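You operate a simulated robot arm through the tools that you are given. There is no shell and no other tool. Be economical: measure what you need, move in short steps, check, and stop when the job is done.

You are at the controls of a simulated robot arm. One attempt, no reset.

TASK
Put the blue block from the work bench on top of the brown narrow carton on the work bench.

The check looks at the end state, three seconds after you hand in, the way a careful person would. Anything else that was tipped, shoved, dropped, spilled or broken makes it a failure.

THE ROBOT
A 7-joint arm with a two-finger parallel gripper, fixed in place. Base frame: the origin is at the foot of the arm, x ahead of it, y to its left, z up; the work surface is at about z = 0.82. Readings come in m, degrees, newtons and seconds.
With the tool pointing down near the work surface it reaches from about 0.3 to 0.7 m from the base axis. Its first joint turns from -66.0 to 66.0 degrees. Payload 1.57 kg.
Tool frame: the origin (TCP) lies between the finger pads and is the grasp point; the fingertips stand 0.03 m ahead of it; z points along the fingers, y is the line along which they close. Largest opening 0.11 m; finger width 0.024, thickness 0.012; the body of the gripper, 0.048 by 0.112 m, starts 0.078 m behind the TCP.
Orientation is that of the tool frame in the base frame, as a unit quaternion [w, x, y, z]. With the fingers straight down and closing along the base's y, the tool's x points along the base's -x, its y along +y and its z along -z.

THE INTERFACE
- The arm moves only by the tool nudge_tool. Its argument "steps" is a list of rows, each an object (a shift or turn left out is 0, a gripper value left out holds the last) with "fingers": the closure in counts, from 0 (fully open) to 255 (shut); "xyz": the shift along the tool's x, y, z in units of 20 mm (1.0 is 20 mm), a list of three; "turn": the turn, a rotation vector about the tool's x, y, z in units of 4 degrees (1.0 is 4 degrees), a list of three. In form: [{"fingers": fingers, "xyz": [tx, ty, tz], "turn": [rx, ry, rz]}, ...]. A call has 1 to 12 rows; each row shifts and turns the commanded pose from where the row before left it, along the tool's axes as they then stand. A call with a number of a shift or a turn outside -1 to 1 is refused whole. Rows are played at 5 a second. More than 0.05 m and 8.6 degrees between two rows, or a gripper value outside its range, and nothing of the call is played. A pose out of reach is approached as far as the arm can. The call stops where the force on the tool passes 40 N (or 10 N more than at its start, if that is more) or the arm is blocked; 0.2 s more then pass. Each finger travels about 0.108 m/s and halts on what it meets, pressing with about 40 N; the grip force reading is that of the motor and also rises with nothing between the fingers. The clock runs only during rows and for 0.2 s after the last one: add rows that do not move to give the fingers time. The reply holds the time, the measured pose of the TCP, the force on the tool along the base axes, the opening and the grip force, in the units named above and with some noise.
- Cameras (640 x 400 px; columns grow to the right, rows downward): "scene" is fixed at [0.1574, -0.3813, 1.4127]; the picture's right is [0.86, -0.51, 0.00], its down [-0.24, -0.40, -0.89] and it looks along [0.45, 0.76, -0.47] (base axes); focal length 341 px, centre (320, 200). "wrist" rides on the gripper at [-0.036, 0, -0.08] in the tool frame; the picture's right is [0.00, -1.00, 0.00], its down [0.97, 0.00, -0.24] and it looks along [0.24, 0.00, 0.97] (tool axes); focal length 218 px, centre (320, 200). There is no depth. A picture from a camera that has moved, and an enlarged one, comes with that camera's place and axes in the base frame and with its lens.
- snapshot(camera): a new picture of that camera. It takes no simulated time.
- enlarge(camera, box): a new picture of the part [left, top, right, bottom] of that camera's present view, enlarged. It takes no simulated time.
- hand_in(): hands the job in; it is judged then, once.

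Go step by step. Nothing tells you positions but the pictures and the camera data: compare them with the known pose of the tool, close in by small moves and look again before you grip or let go. The budget is 90 turns and 38 pictures, counting those below and the enlarged ones. Unless the task says otherwise, let go and move clear before handing in, and close with one line.

The tools are called as a command line: name --argument value ..., lists and objects as JSON in quotes. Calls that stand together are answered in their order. nudge_tool: Moves the arm, as the interface text tells. Its arguments: {"type":"object","properties":{"steps":{"type":"array"}},"required":["steps"]} The other tools are called the same way: snapshot (camera) takes a picture; enlarge (camera, box) takes an enlarged picture of a part of a camera's view; hand_in () hands the job in.

At the start:

```text
time_s: 0.0
tcp_pos: [0.4477, 0.1006, 1.2106]
orientation: [0.0, 0.0, 1.0, 0.0]
ft_force: [-0.1, 0.7, -0.7]
gripper_width: 0.1099
finger_force: 0.1
```

scene: 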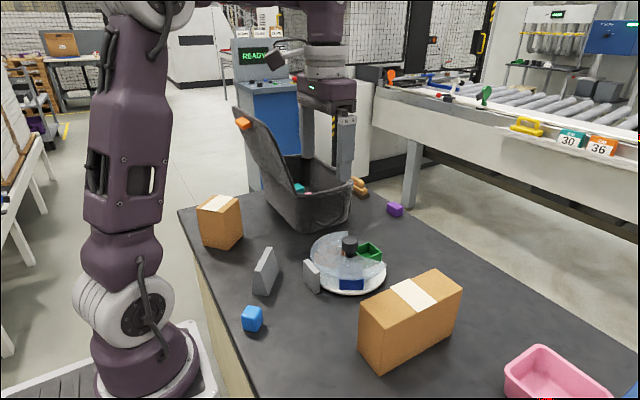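
wrist: 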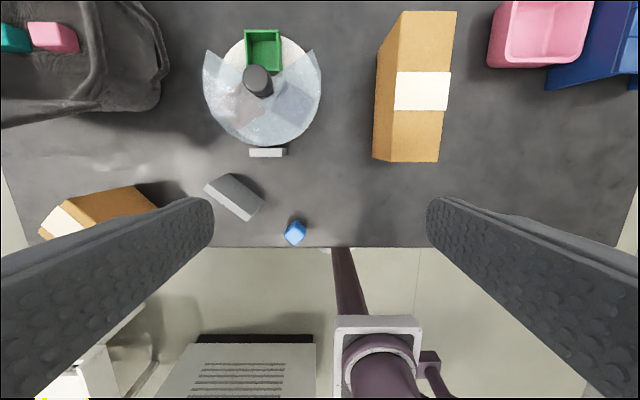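

I see the blue block near (0.30, 0.155) and two brown cartons, a small one at about (0.35, 0.52) and a larger one at about (0.56, -0.05). I'll enlarge both to decide which is the narrow one.

enlarge --camera "scene" --box '[180, 170, 340, 350]'

enlarge --camera "scene" --box '[330, 240, 490, 390]'

enlarge --camera "wrist" --box '[0, 150, 320, 260]'

```text
2.22 times, centred on (260, 260) of scene
camera zoom: at [0.1574, -0.3813, 1.4127], right [0.86, -0.51, 0.0], down [-0.24, -0.4, -0.89], along [0.45, 0.76, -0.47], focal length 758 px, centre (453, 67)
```

zoom: 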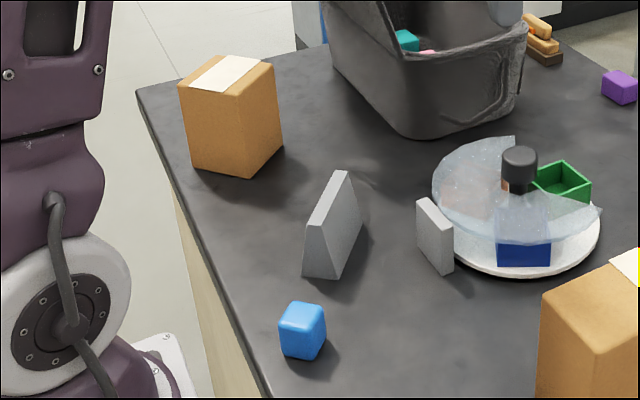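

```text
2.67 times, centred on (410, 315) of scene
camera zoom: at [0.1574, -0.3813, 1.4127], right [0.86, -0.51, 0.0], down [-0.24, -0.4, -0.89], along [0.45, 0.76, -0.47], focal length 910 px, centre (80, -107)
```

zoom: 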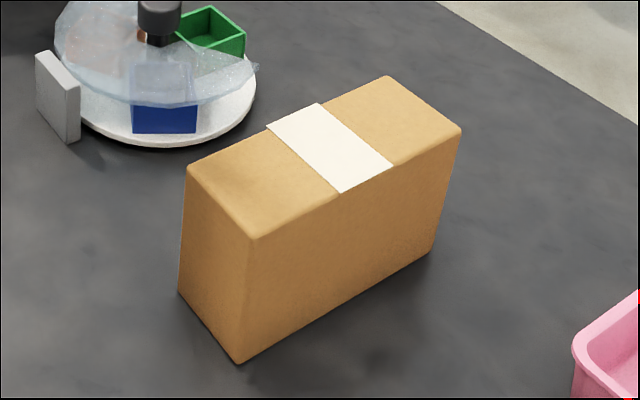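

```text
2.00 times, centred on (160, 205) of wrist
camera zoom: at [0.4846, 0.1012, 1.2909], right [0.0, -1.0, 0.0], down [-0.97, 0.0, 0.24], along [-0.24, 0.0, -0.97], focal length 436 px, centre (640, 190)
```

zoom: 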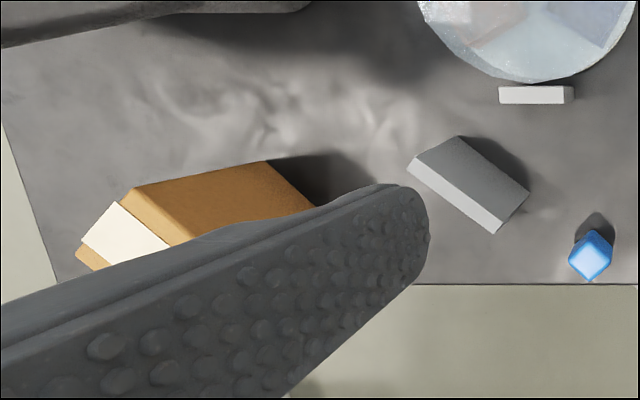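

The right carton measures about 0.20 × 0.07 m on top and 0.124 m tall. It is long and thin, centred near (0.56, -0.05). The left one is about 0.09 m square on top, so I take the right one as the narrow carton. Next I move above the block for a closer look.

nudge_tool --steps '[{"fingers": 0, "xyz": [0.74, 0.27, 0.9]}, {"xyz": [0.74, 0.27, 0.9]}, {"xyz": [0.74, 0.27, 0.9]}, {"xyz": [0.74, 0.27, 0.9]}, {"xyz": [0.74, 0.27, 0.9]}, {"xyz": [0.74, 0.27, 0.9]}, {"xyz": [0.74, 0.27, 0.9]}, {"xyz": [0.74, 0.27, 0.9]}, {"xyz": [0.74, 0.27, 0.9]}, {"xyz": [0.74, 0.27, 0.9]}, {}, {}]'

snapshot --camera "wrist"

```text
time_s: 2.6
tcp_pos: [0.3003, 0.1561, 1.0329]
orientation: [0.0, 0.0, 1.0, 0.0]
ft_force: [0.0, -0.7, -1.0]
gripper_width: 0.1099
finger_force: 0.2
```

```text
32 pictures are left
camera wrist: at [0.3365, 0.1556, 1.1116], right [0.0, -1.0, 0.0], down [-0.97, 0.0, 0.24], along [-0.24, 0.0, -0.97], focal length 218 px, centre (320, 200)
```

wrist: 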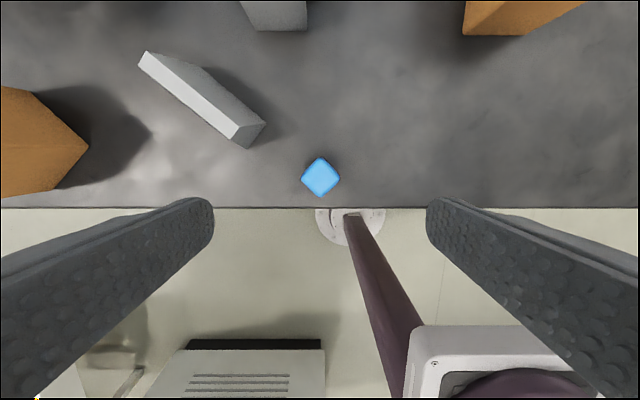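

enlarge --camera "wrist" --box '[280, 140, 360, 220]'

```text
5.00 times, centred on (320, 180) of wrist
camera zoom: at [0.3365, 0.1556, 1.1116], right [0.0, -1.0, 0.0], down [-0.97, 0.0, 0.24], along [-0.24, 0.0, -0.97], focal length 1091 px, centre (320, 300)
```

zoom: 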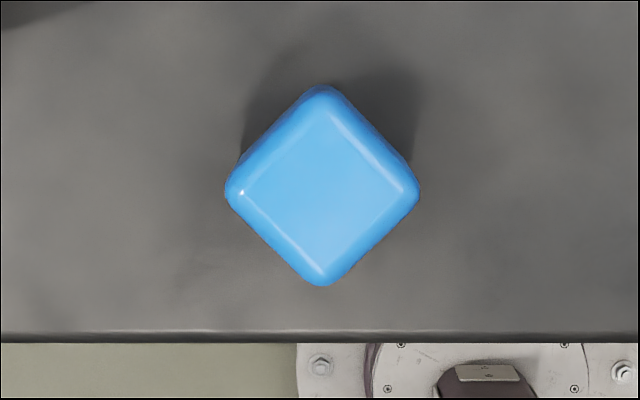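

The block is about 35 mm wide, turned 45° and centred near (0.3005, 0.155). I'll turn the gripper so its closing line avoids the grey wedge.

nudge_tool --steps '[{"fingers": 70, "turn": [0, 0, -0.9375]}, {"turn": [0, 0, -0.9375]}, {"turn": [0, 0, -0.9375]}, {"turn": [0, 0, -0.9375]}, {"turn": [0, 0, -0.9375]}, {"turn": [0, 0, -0.9375]}, {"turn": [0, 0, -0.9375]}, {"turn": [0, 0, -0.9375]}, {"turn": [0, 0, -0.9375]}, {"turn": [0, 0, -0.9375]}, {"turn": [0, 0, -0.9375]}, {"turn": [0, 0, -0.9375]}]'

nudge_tool --steps '[{"xyz": [0, 0, 1]}, {"xyz": [0, 0, 1]}, {"xyz": [0, 0, 1]}, {"xyz": [0, 0, 1]}, {"xyz": [0, 0, 1]}, {}, {}]'

snapshot --camera "wrist"

snapshot --camera "scene"

```text
time_s: 5.2
tcp_pos: [0.2999, 0.155, 1.0309]
orientation: [-0.001, -0.384, 0.923, 0.0]
ft_force: [-0.5, -0.3, 0.6]
gripper_width: 0.0795
finger_force: 0.1
```

```text
time_s: 6.8
tcp_pos: [0.3007, 0.1556, 0.9324]
orientation: [0.0, -0.383, 0.924, 0.001]
ft_force: [-0.4, 0.2, 0.1]
gripper_width: 0.0796
finger_force: 0.0
```

```text
30 pictures are left
camera wrist: at [0.3264, 0.1807, 1.0113], right [0.71, -0.71, 0.0], down [-0.69, -0.69, 0.24], along [-0.17, -0.17, -0.97], focal length 218 px, centre (320, 200)
```

wrist: 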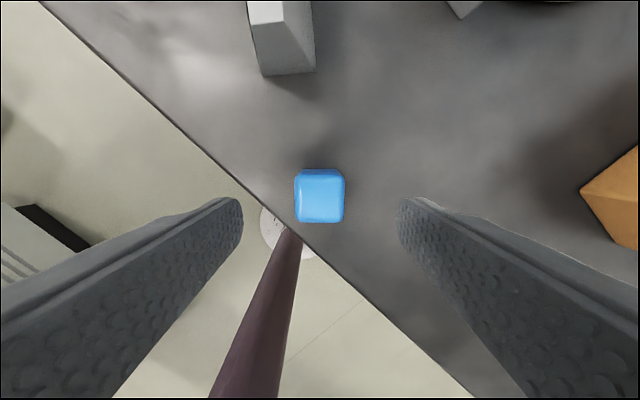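

```text
29 pictures are left
```

scene: 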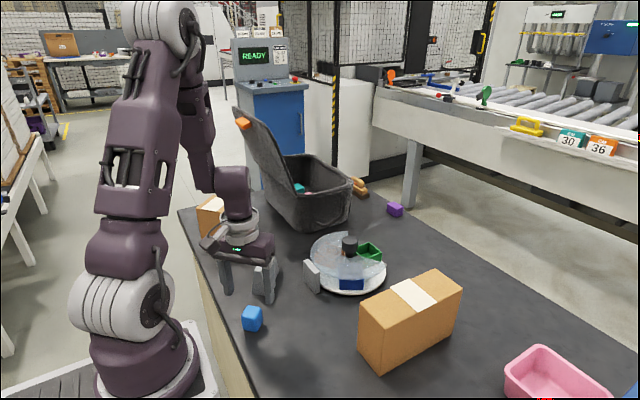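

The block is centred and lined up between the fingers, and the wedge is clear. I'll lower until the fingertips are just above the bench, about 75 mm.

nudge_tool --steps '[{"xyz": [0, 0, 0.9]}, {"xyz": [0, 0, 0.9]}, {"xyz": [0, 0, 0.9]}, {"xyz": [0, 0, 0.6]}, {"xyz": [0, 0, 0.4]}, {}, {}]'

snapshot --camera "wrist"

enlarge --camera "scene" --box '[180, 220, 340, 350]'

```text
time_s: 8.4
tcp_pos: [0.301, 0.1545, 0.8586]
orientation: [0.0, -0.383, 0.924, 0.0]
ft_force: [-0.4, -0.7, 0.0]
gripper_width: 0.0801
finger_force: 0.0
```

```text
28 pictures are left
camera wrist: at [0.3262, 0.1803, 0.9369], right [0.71, -0.71, 0.0], down [-0.69, -0.69, 0.24], along [-0.17, -0.17, -0.97], focal length 218 px, centre (320, 200)
```

wrist: 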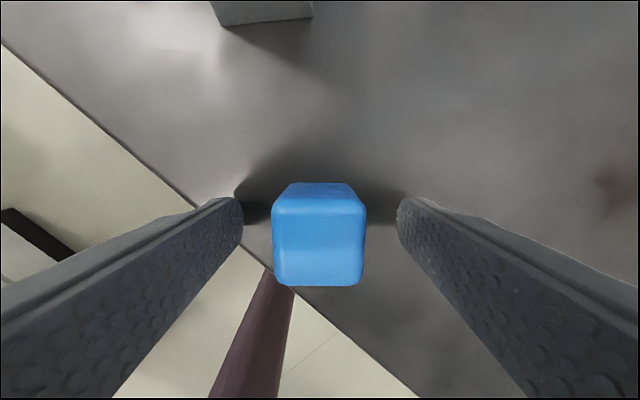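

```text
3.08 times, centred on (260, 285) of scene
camera zoom: at [0.1574, -0.3813, 1.4127], right [0.86, -0.51, 0.0], down [-0.24, -0.4, -0.89], along [0.45, 0.76, -0.47], focal length 1050 px, centre (505, -62)
```

zoom: 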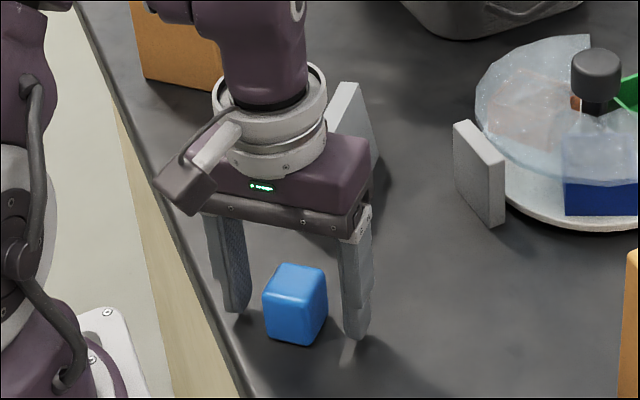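

The fingers straddle the block, centred to within a few millimetres. Now I close, then lift slightly to test the grip.

nudge_tool --steps '[{"fingers": 255}, {"fingers": 255}, {}, {}, {}]'

nudge_tool --steps '[{"xyz": [0, 0, -0.5]}, {"xyz": [0, 0, -1]}, {"xyz": [0, 0, -1]}, {"xyz": [0, 0, -1]}, {"xyz": [0, 0, -1]}, {"xyz": [0, 0, -1]}, {"xyz": [0, 0, -1]}, {"xyz": [0, 0, -1]}, {"xyz": [0, 0, -1]}, {"xyz": [0, 0, -1]}, {}]'

snapshot --camera "wrist"

```text
time_s: 9.6
tcp_pos: [0.3005, 0.1545, 0.858]
orientation: [0.0, -0.383, 0.924, 0.001]
ft_force: [0.6, -0.6, 1.4]
gripper_width: 0.0351
finger_force: 39.9
```

```text
time_s: 12.0
tcp_pos: [0.3003, 0.1557, 1.0488]
orientation: [0.0, -0.383, 0.924, 0.0]
ft_force: [-0.4, 0.3, -1.1]
gripper_width: 0.0349
finger_force: 40.7
```

```text
26 pictures are left
camera wrist: at [0.3262, 0.1807, 1.1277], right [0.71, -0.71, 0.0], down [-0.69, -0.69, 0.24], along [-0.17, -0.17, -0.97], focal length 218 px, centre (320, 200)
```

wrist: 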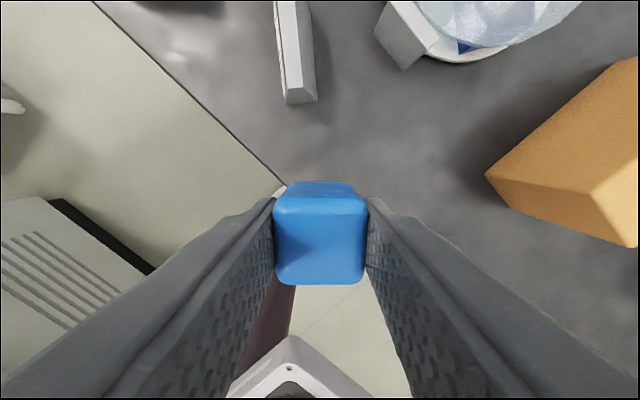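

The block is held. I'll turn the tool back and travel high over to the carton.

nudge_tool --steps '[{"turn": [0, 0, 0.9375]}, {"turn": [0, 0, 0.9375]}, {"turn": [0, 0, 0.9375]}, {"turn": [0, 0, 0.9375]}, {"turn": [0, 0, 0.9375]}, {"turn": [0, 0, 0.9375]}, {"turn": [0, 0, 0.9375]}, {"turn": [0, 0, 0.9375]}, {"turn": [0, 0, 0.9375]}, {"turn": [0, 0, 0.9375]}, {"turn": [0, 0, 0.9375]}, {"turn": [0, 0, 0.9375]}]'

nudge_tool --steps '[{"xyz": [-1, -0.86, -0.2]}, {"xyz": [-1, -0.86, -0.2]}, {"xyz": [-1, -0.86, -0.2]}, {"xyz": [-1, -0.86, 0]}, {"xyz": [-1, -0.86, 0]}, {"xyz": [-1, -0.86, 0]}, {"xyz": [-1, -0.86, 0]}, {"xyz": [-1, -0.86, 0]}, {"xyz": [-1, -0.86, 0]}, {"xyz": [-1, -0.86, 0]}, {"xyz": [-1, -0.86, 0]}, {"xyz": [-1, -0.86, 0]}]'

snapshot --camera "wrist"

snapshot --camera "scene"

```text
time_s: 14.6
tcp_pos: [0.2999, 0.1554, 1.0476]
orientation: [0.0, 0.0, 1.0, 0.0]
ft_force: [-0.4, 0.0, 0.2]
gripper_width: 0.0352
finger_force: 39.7
```

```text
time_s: 17.2
tcp_pos: [0.5426, -0.0512, 1.0586]
orientation: [0.0, 0.0, 1.0, 0.0]
ft_force: [0.6, 0.0, -1.0]
gripper_width: 0.0352
finger_force: 40.1
```

```text
25 pictures are left
camera wrist: at [0.5775, -0.0513, 1.1392], right [0.0, -1.0, 0.0], down [-0.97, 0.0, 0.24], along [-0.24, 0.0, -0.97], focal length 218 px, centre (320, 200)
```

wrist: 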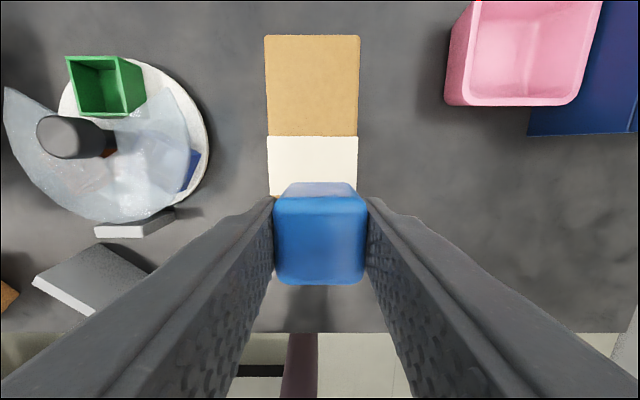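

```text
24 pictures are left
```

scene: 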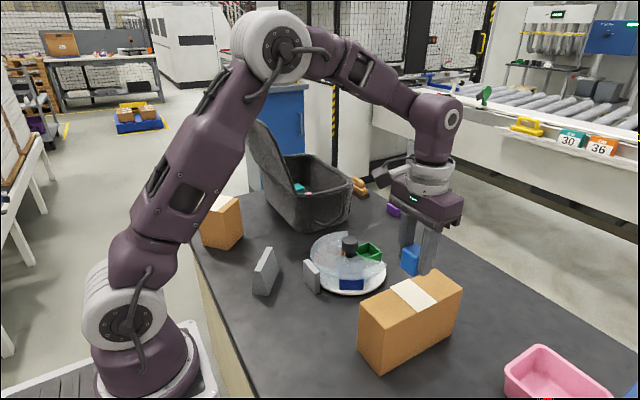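

The carton's top centre comes out at about (0.56, -0.046), height 0.944. I'll adjust and descend to just above it.

nudge_tool --steps '[{"xyz": [-0.87, 0.25, 0]}, {"xyz": [0, 0, 0.9]}, {"xyz": [0, 0, 0.9]}, {"xyz": [0, 0, 0.9]}, {"xyz": [0, 0, 0.5]}, {}, {}]'

snapshot --camera "wrist"

enlarge --camera "scene" --box '[340, 220, 480, 380]'

```text
time_s: 18.8
tcp_pos: [0.558, -0.0462, 0.9955]
orientation: [0.0, -0.001, 1.0, 0.0]
ft_force: [0.3, 0.5, -0.8]
gripper_width: 0.0352
finger_force: 39.5
```

```text
23 pictures are left
camera wrist: at [0.594, -0.0465, 1.0751], right [0.0, -1.0, 0.0], down [-0.97, 0.0, 0.24], along [-0.24, 0.0, -0.97], focal length 218 px, centre (320, 200)
```

wrist: 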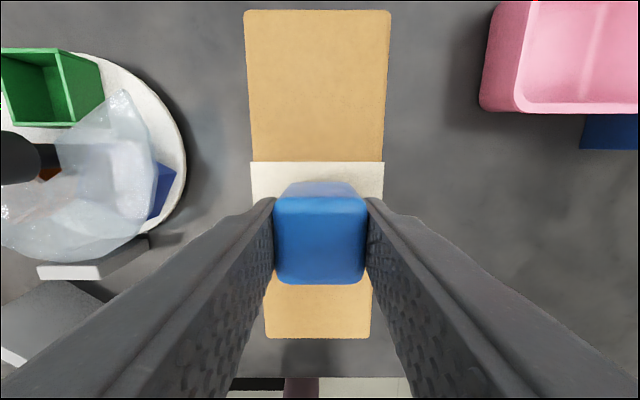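

```text
2.50 times, centred on (410, 300) of scene
camera zoom: at [0.1574, -0.3813, 1.4127], right [0.86, -0.51, 0.0], down [-0.24, -0.4, -0.89], along [0.45, 0.76, -0.47], focal length 853 px, centre (95, -50)
```

zoom: 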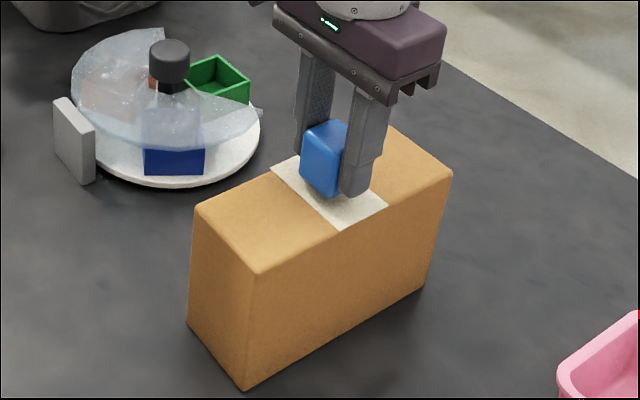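

The block is centred over the carton with roughly 13 mm to go. I'll descend gently and watch the force.

nudge_tool --steps '[{"xyz": [0, 0, 0.25]}, {"xyz": [0, 0, 0.2]}, {}, {}]'

enlarge --camera "scene" --box '[390, 240, 450, 300]'

```text
time_s: 19.8
tcp_pos: [0.5576, -0.0445, 0.9864]
orientation: [0.001, 0.0, 1.0, 0.0]
ft_force: [-3.0, 0.8, 17.2]
gripper_width: 0.0352
finger_force: 40.1
```

```text
6.67 times, centred on (420, 270) of scene
camera zoom: at [0.157, -0.3812, 1.4128], right [0.86, -0.51, 0.0], down [-0.24, -0.4, -0.89], along [0.45, 0.76, -0.47], focal length 2275 px, centre (-347, -267)
```

zoom: 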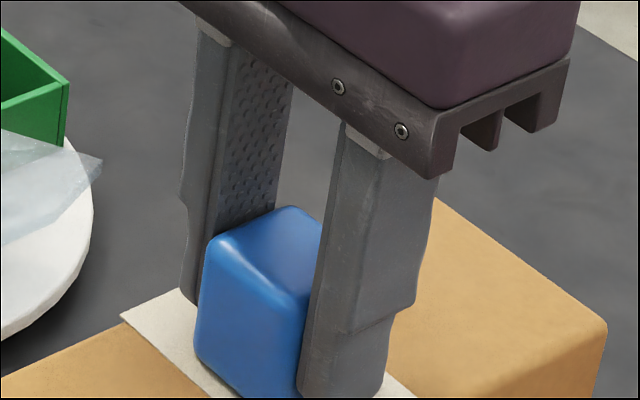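

There is contact at 17 N, so the block is on the carton. I'll ease off a millimetre to relieve the pressure.

nudge_tool --steps '[{"xyz": [0, 0, -0.06]}, {}]'

```text
time_s: 20.4
tcp_pos: [0.5574, -0.0469, 0.988]
orientation: [0.0, 0.0, 1.0, 0.0]
ft_force: [1.2, -1.0, 1.4]
gripper_width: 0.0351
finger_force: 39.9
```

The load is nearly off the tool with the block resting in place. I'll open moderately and rise straight up.

nudge_tool --steps '[{"fingers": 160}, {"fingers": 110}, {}, {}]'

nudge_tool --steps '[{"xyz": [0, 0, -0.4]}, {"xyz": [0, 0, -0.8]}, {"xyz": [0, 0, -1]}, {"xyz": [0, 0, -1]}, {"xyz": [0, 0, -1]}, {"xyz": [0, 0, -1]}, {"xyz": [0, 0, -1]}, {}, {}]'

snapshot --camera "scene"

snapshot --camera "wrist"

```text
time_s: 21.4
tcp_pos: [0.5584, -0.0466, 0.9895]
orientation: [0.001, 0.0, 1.0, -0.001]
ft_force: [-0.5, -0.2, 0.2]
gripper_width: 0.0624
finger_force: 0.1
```

```text
time_s: 23.4
tcp_pos: [0.5581, -0.0464, 1.1126]
orientation: [0.0, 0.0, 1.0, 0.0]
ft_force: [0.6, -0.1, -0.1]
gripper_width: 0.0623
finger_force: 0.0
```

```text
20 pictures are left
```

scene: 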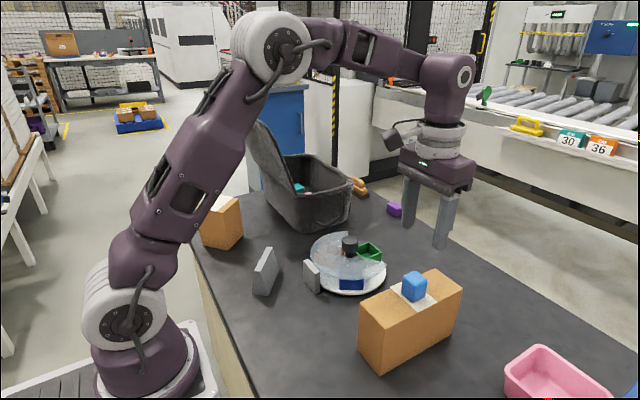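

```text
19 pictures are left
camera wrist: at [0.5942, -0.0458, 1.1917], right [0.0, -1.0, 0.0], down [-0.97, 0.0, 0.24], along [-0.24, 0.0, -0.97], focal length 218 px, centre (320, 200)
```

wrist: 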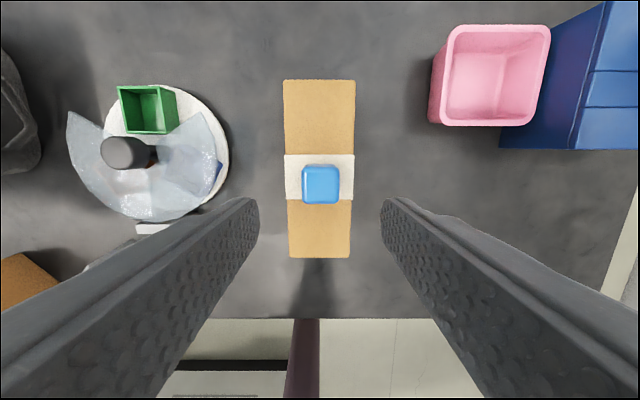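

The blue block sits level in the middle of the narrow carton, the gripper is clear, and everything else looks undisturbed. I'm handing in.

hand_in

```text
The job is handed in.
```

The blue block is on top of the long, narrow brown carton, the gripper is clear, and I handed the job in. There were two brown cartons on the bench; I took "narrow" to mean the slim one (about 0.07 m wide), not the squarer one.
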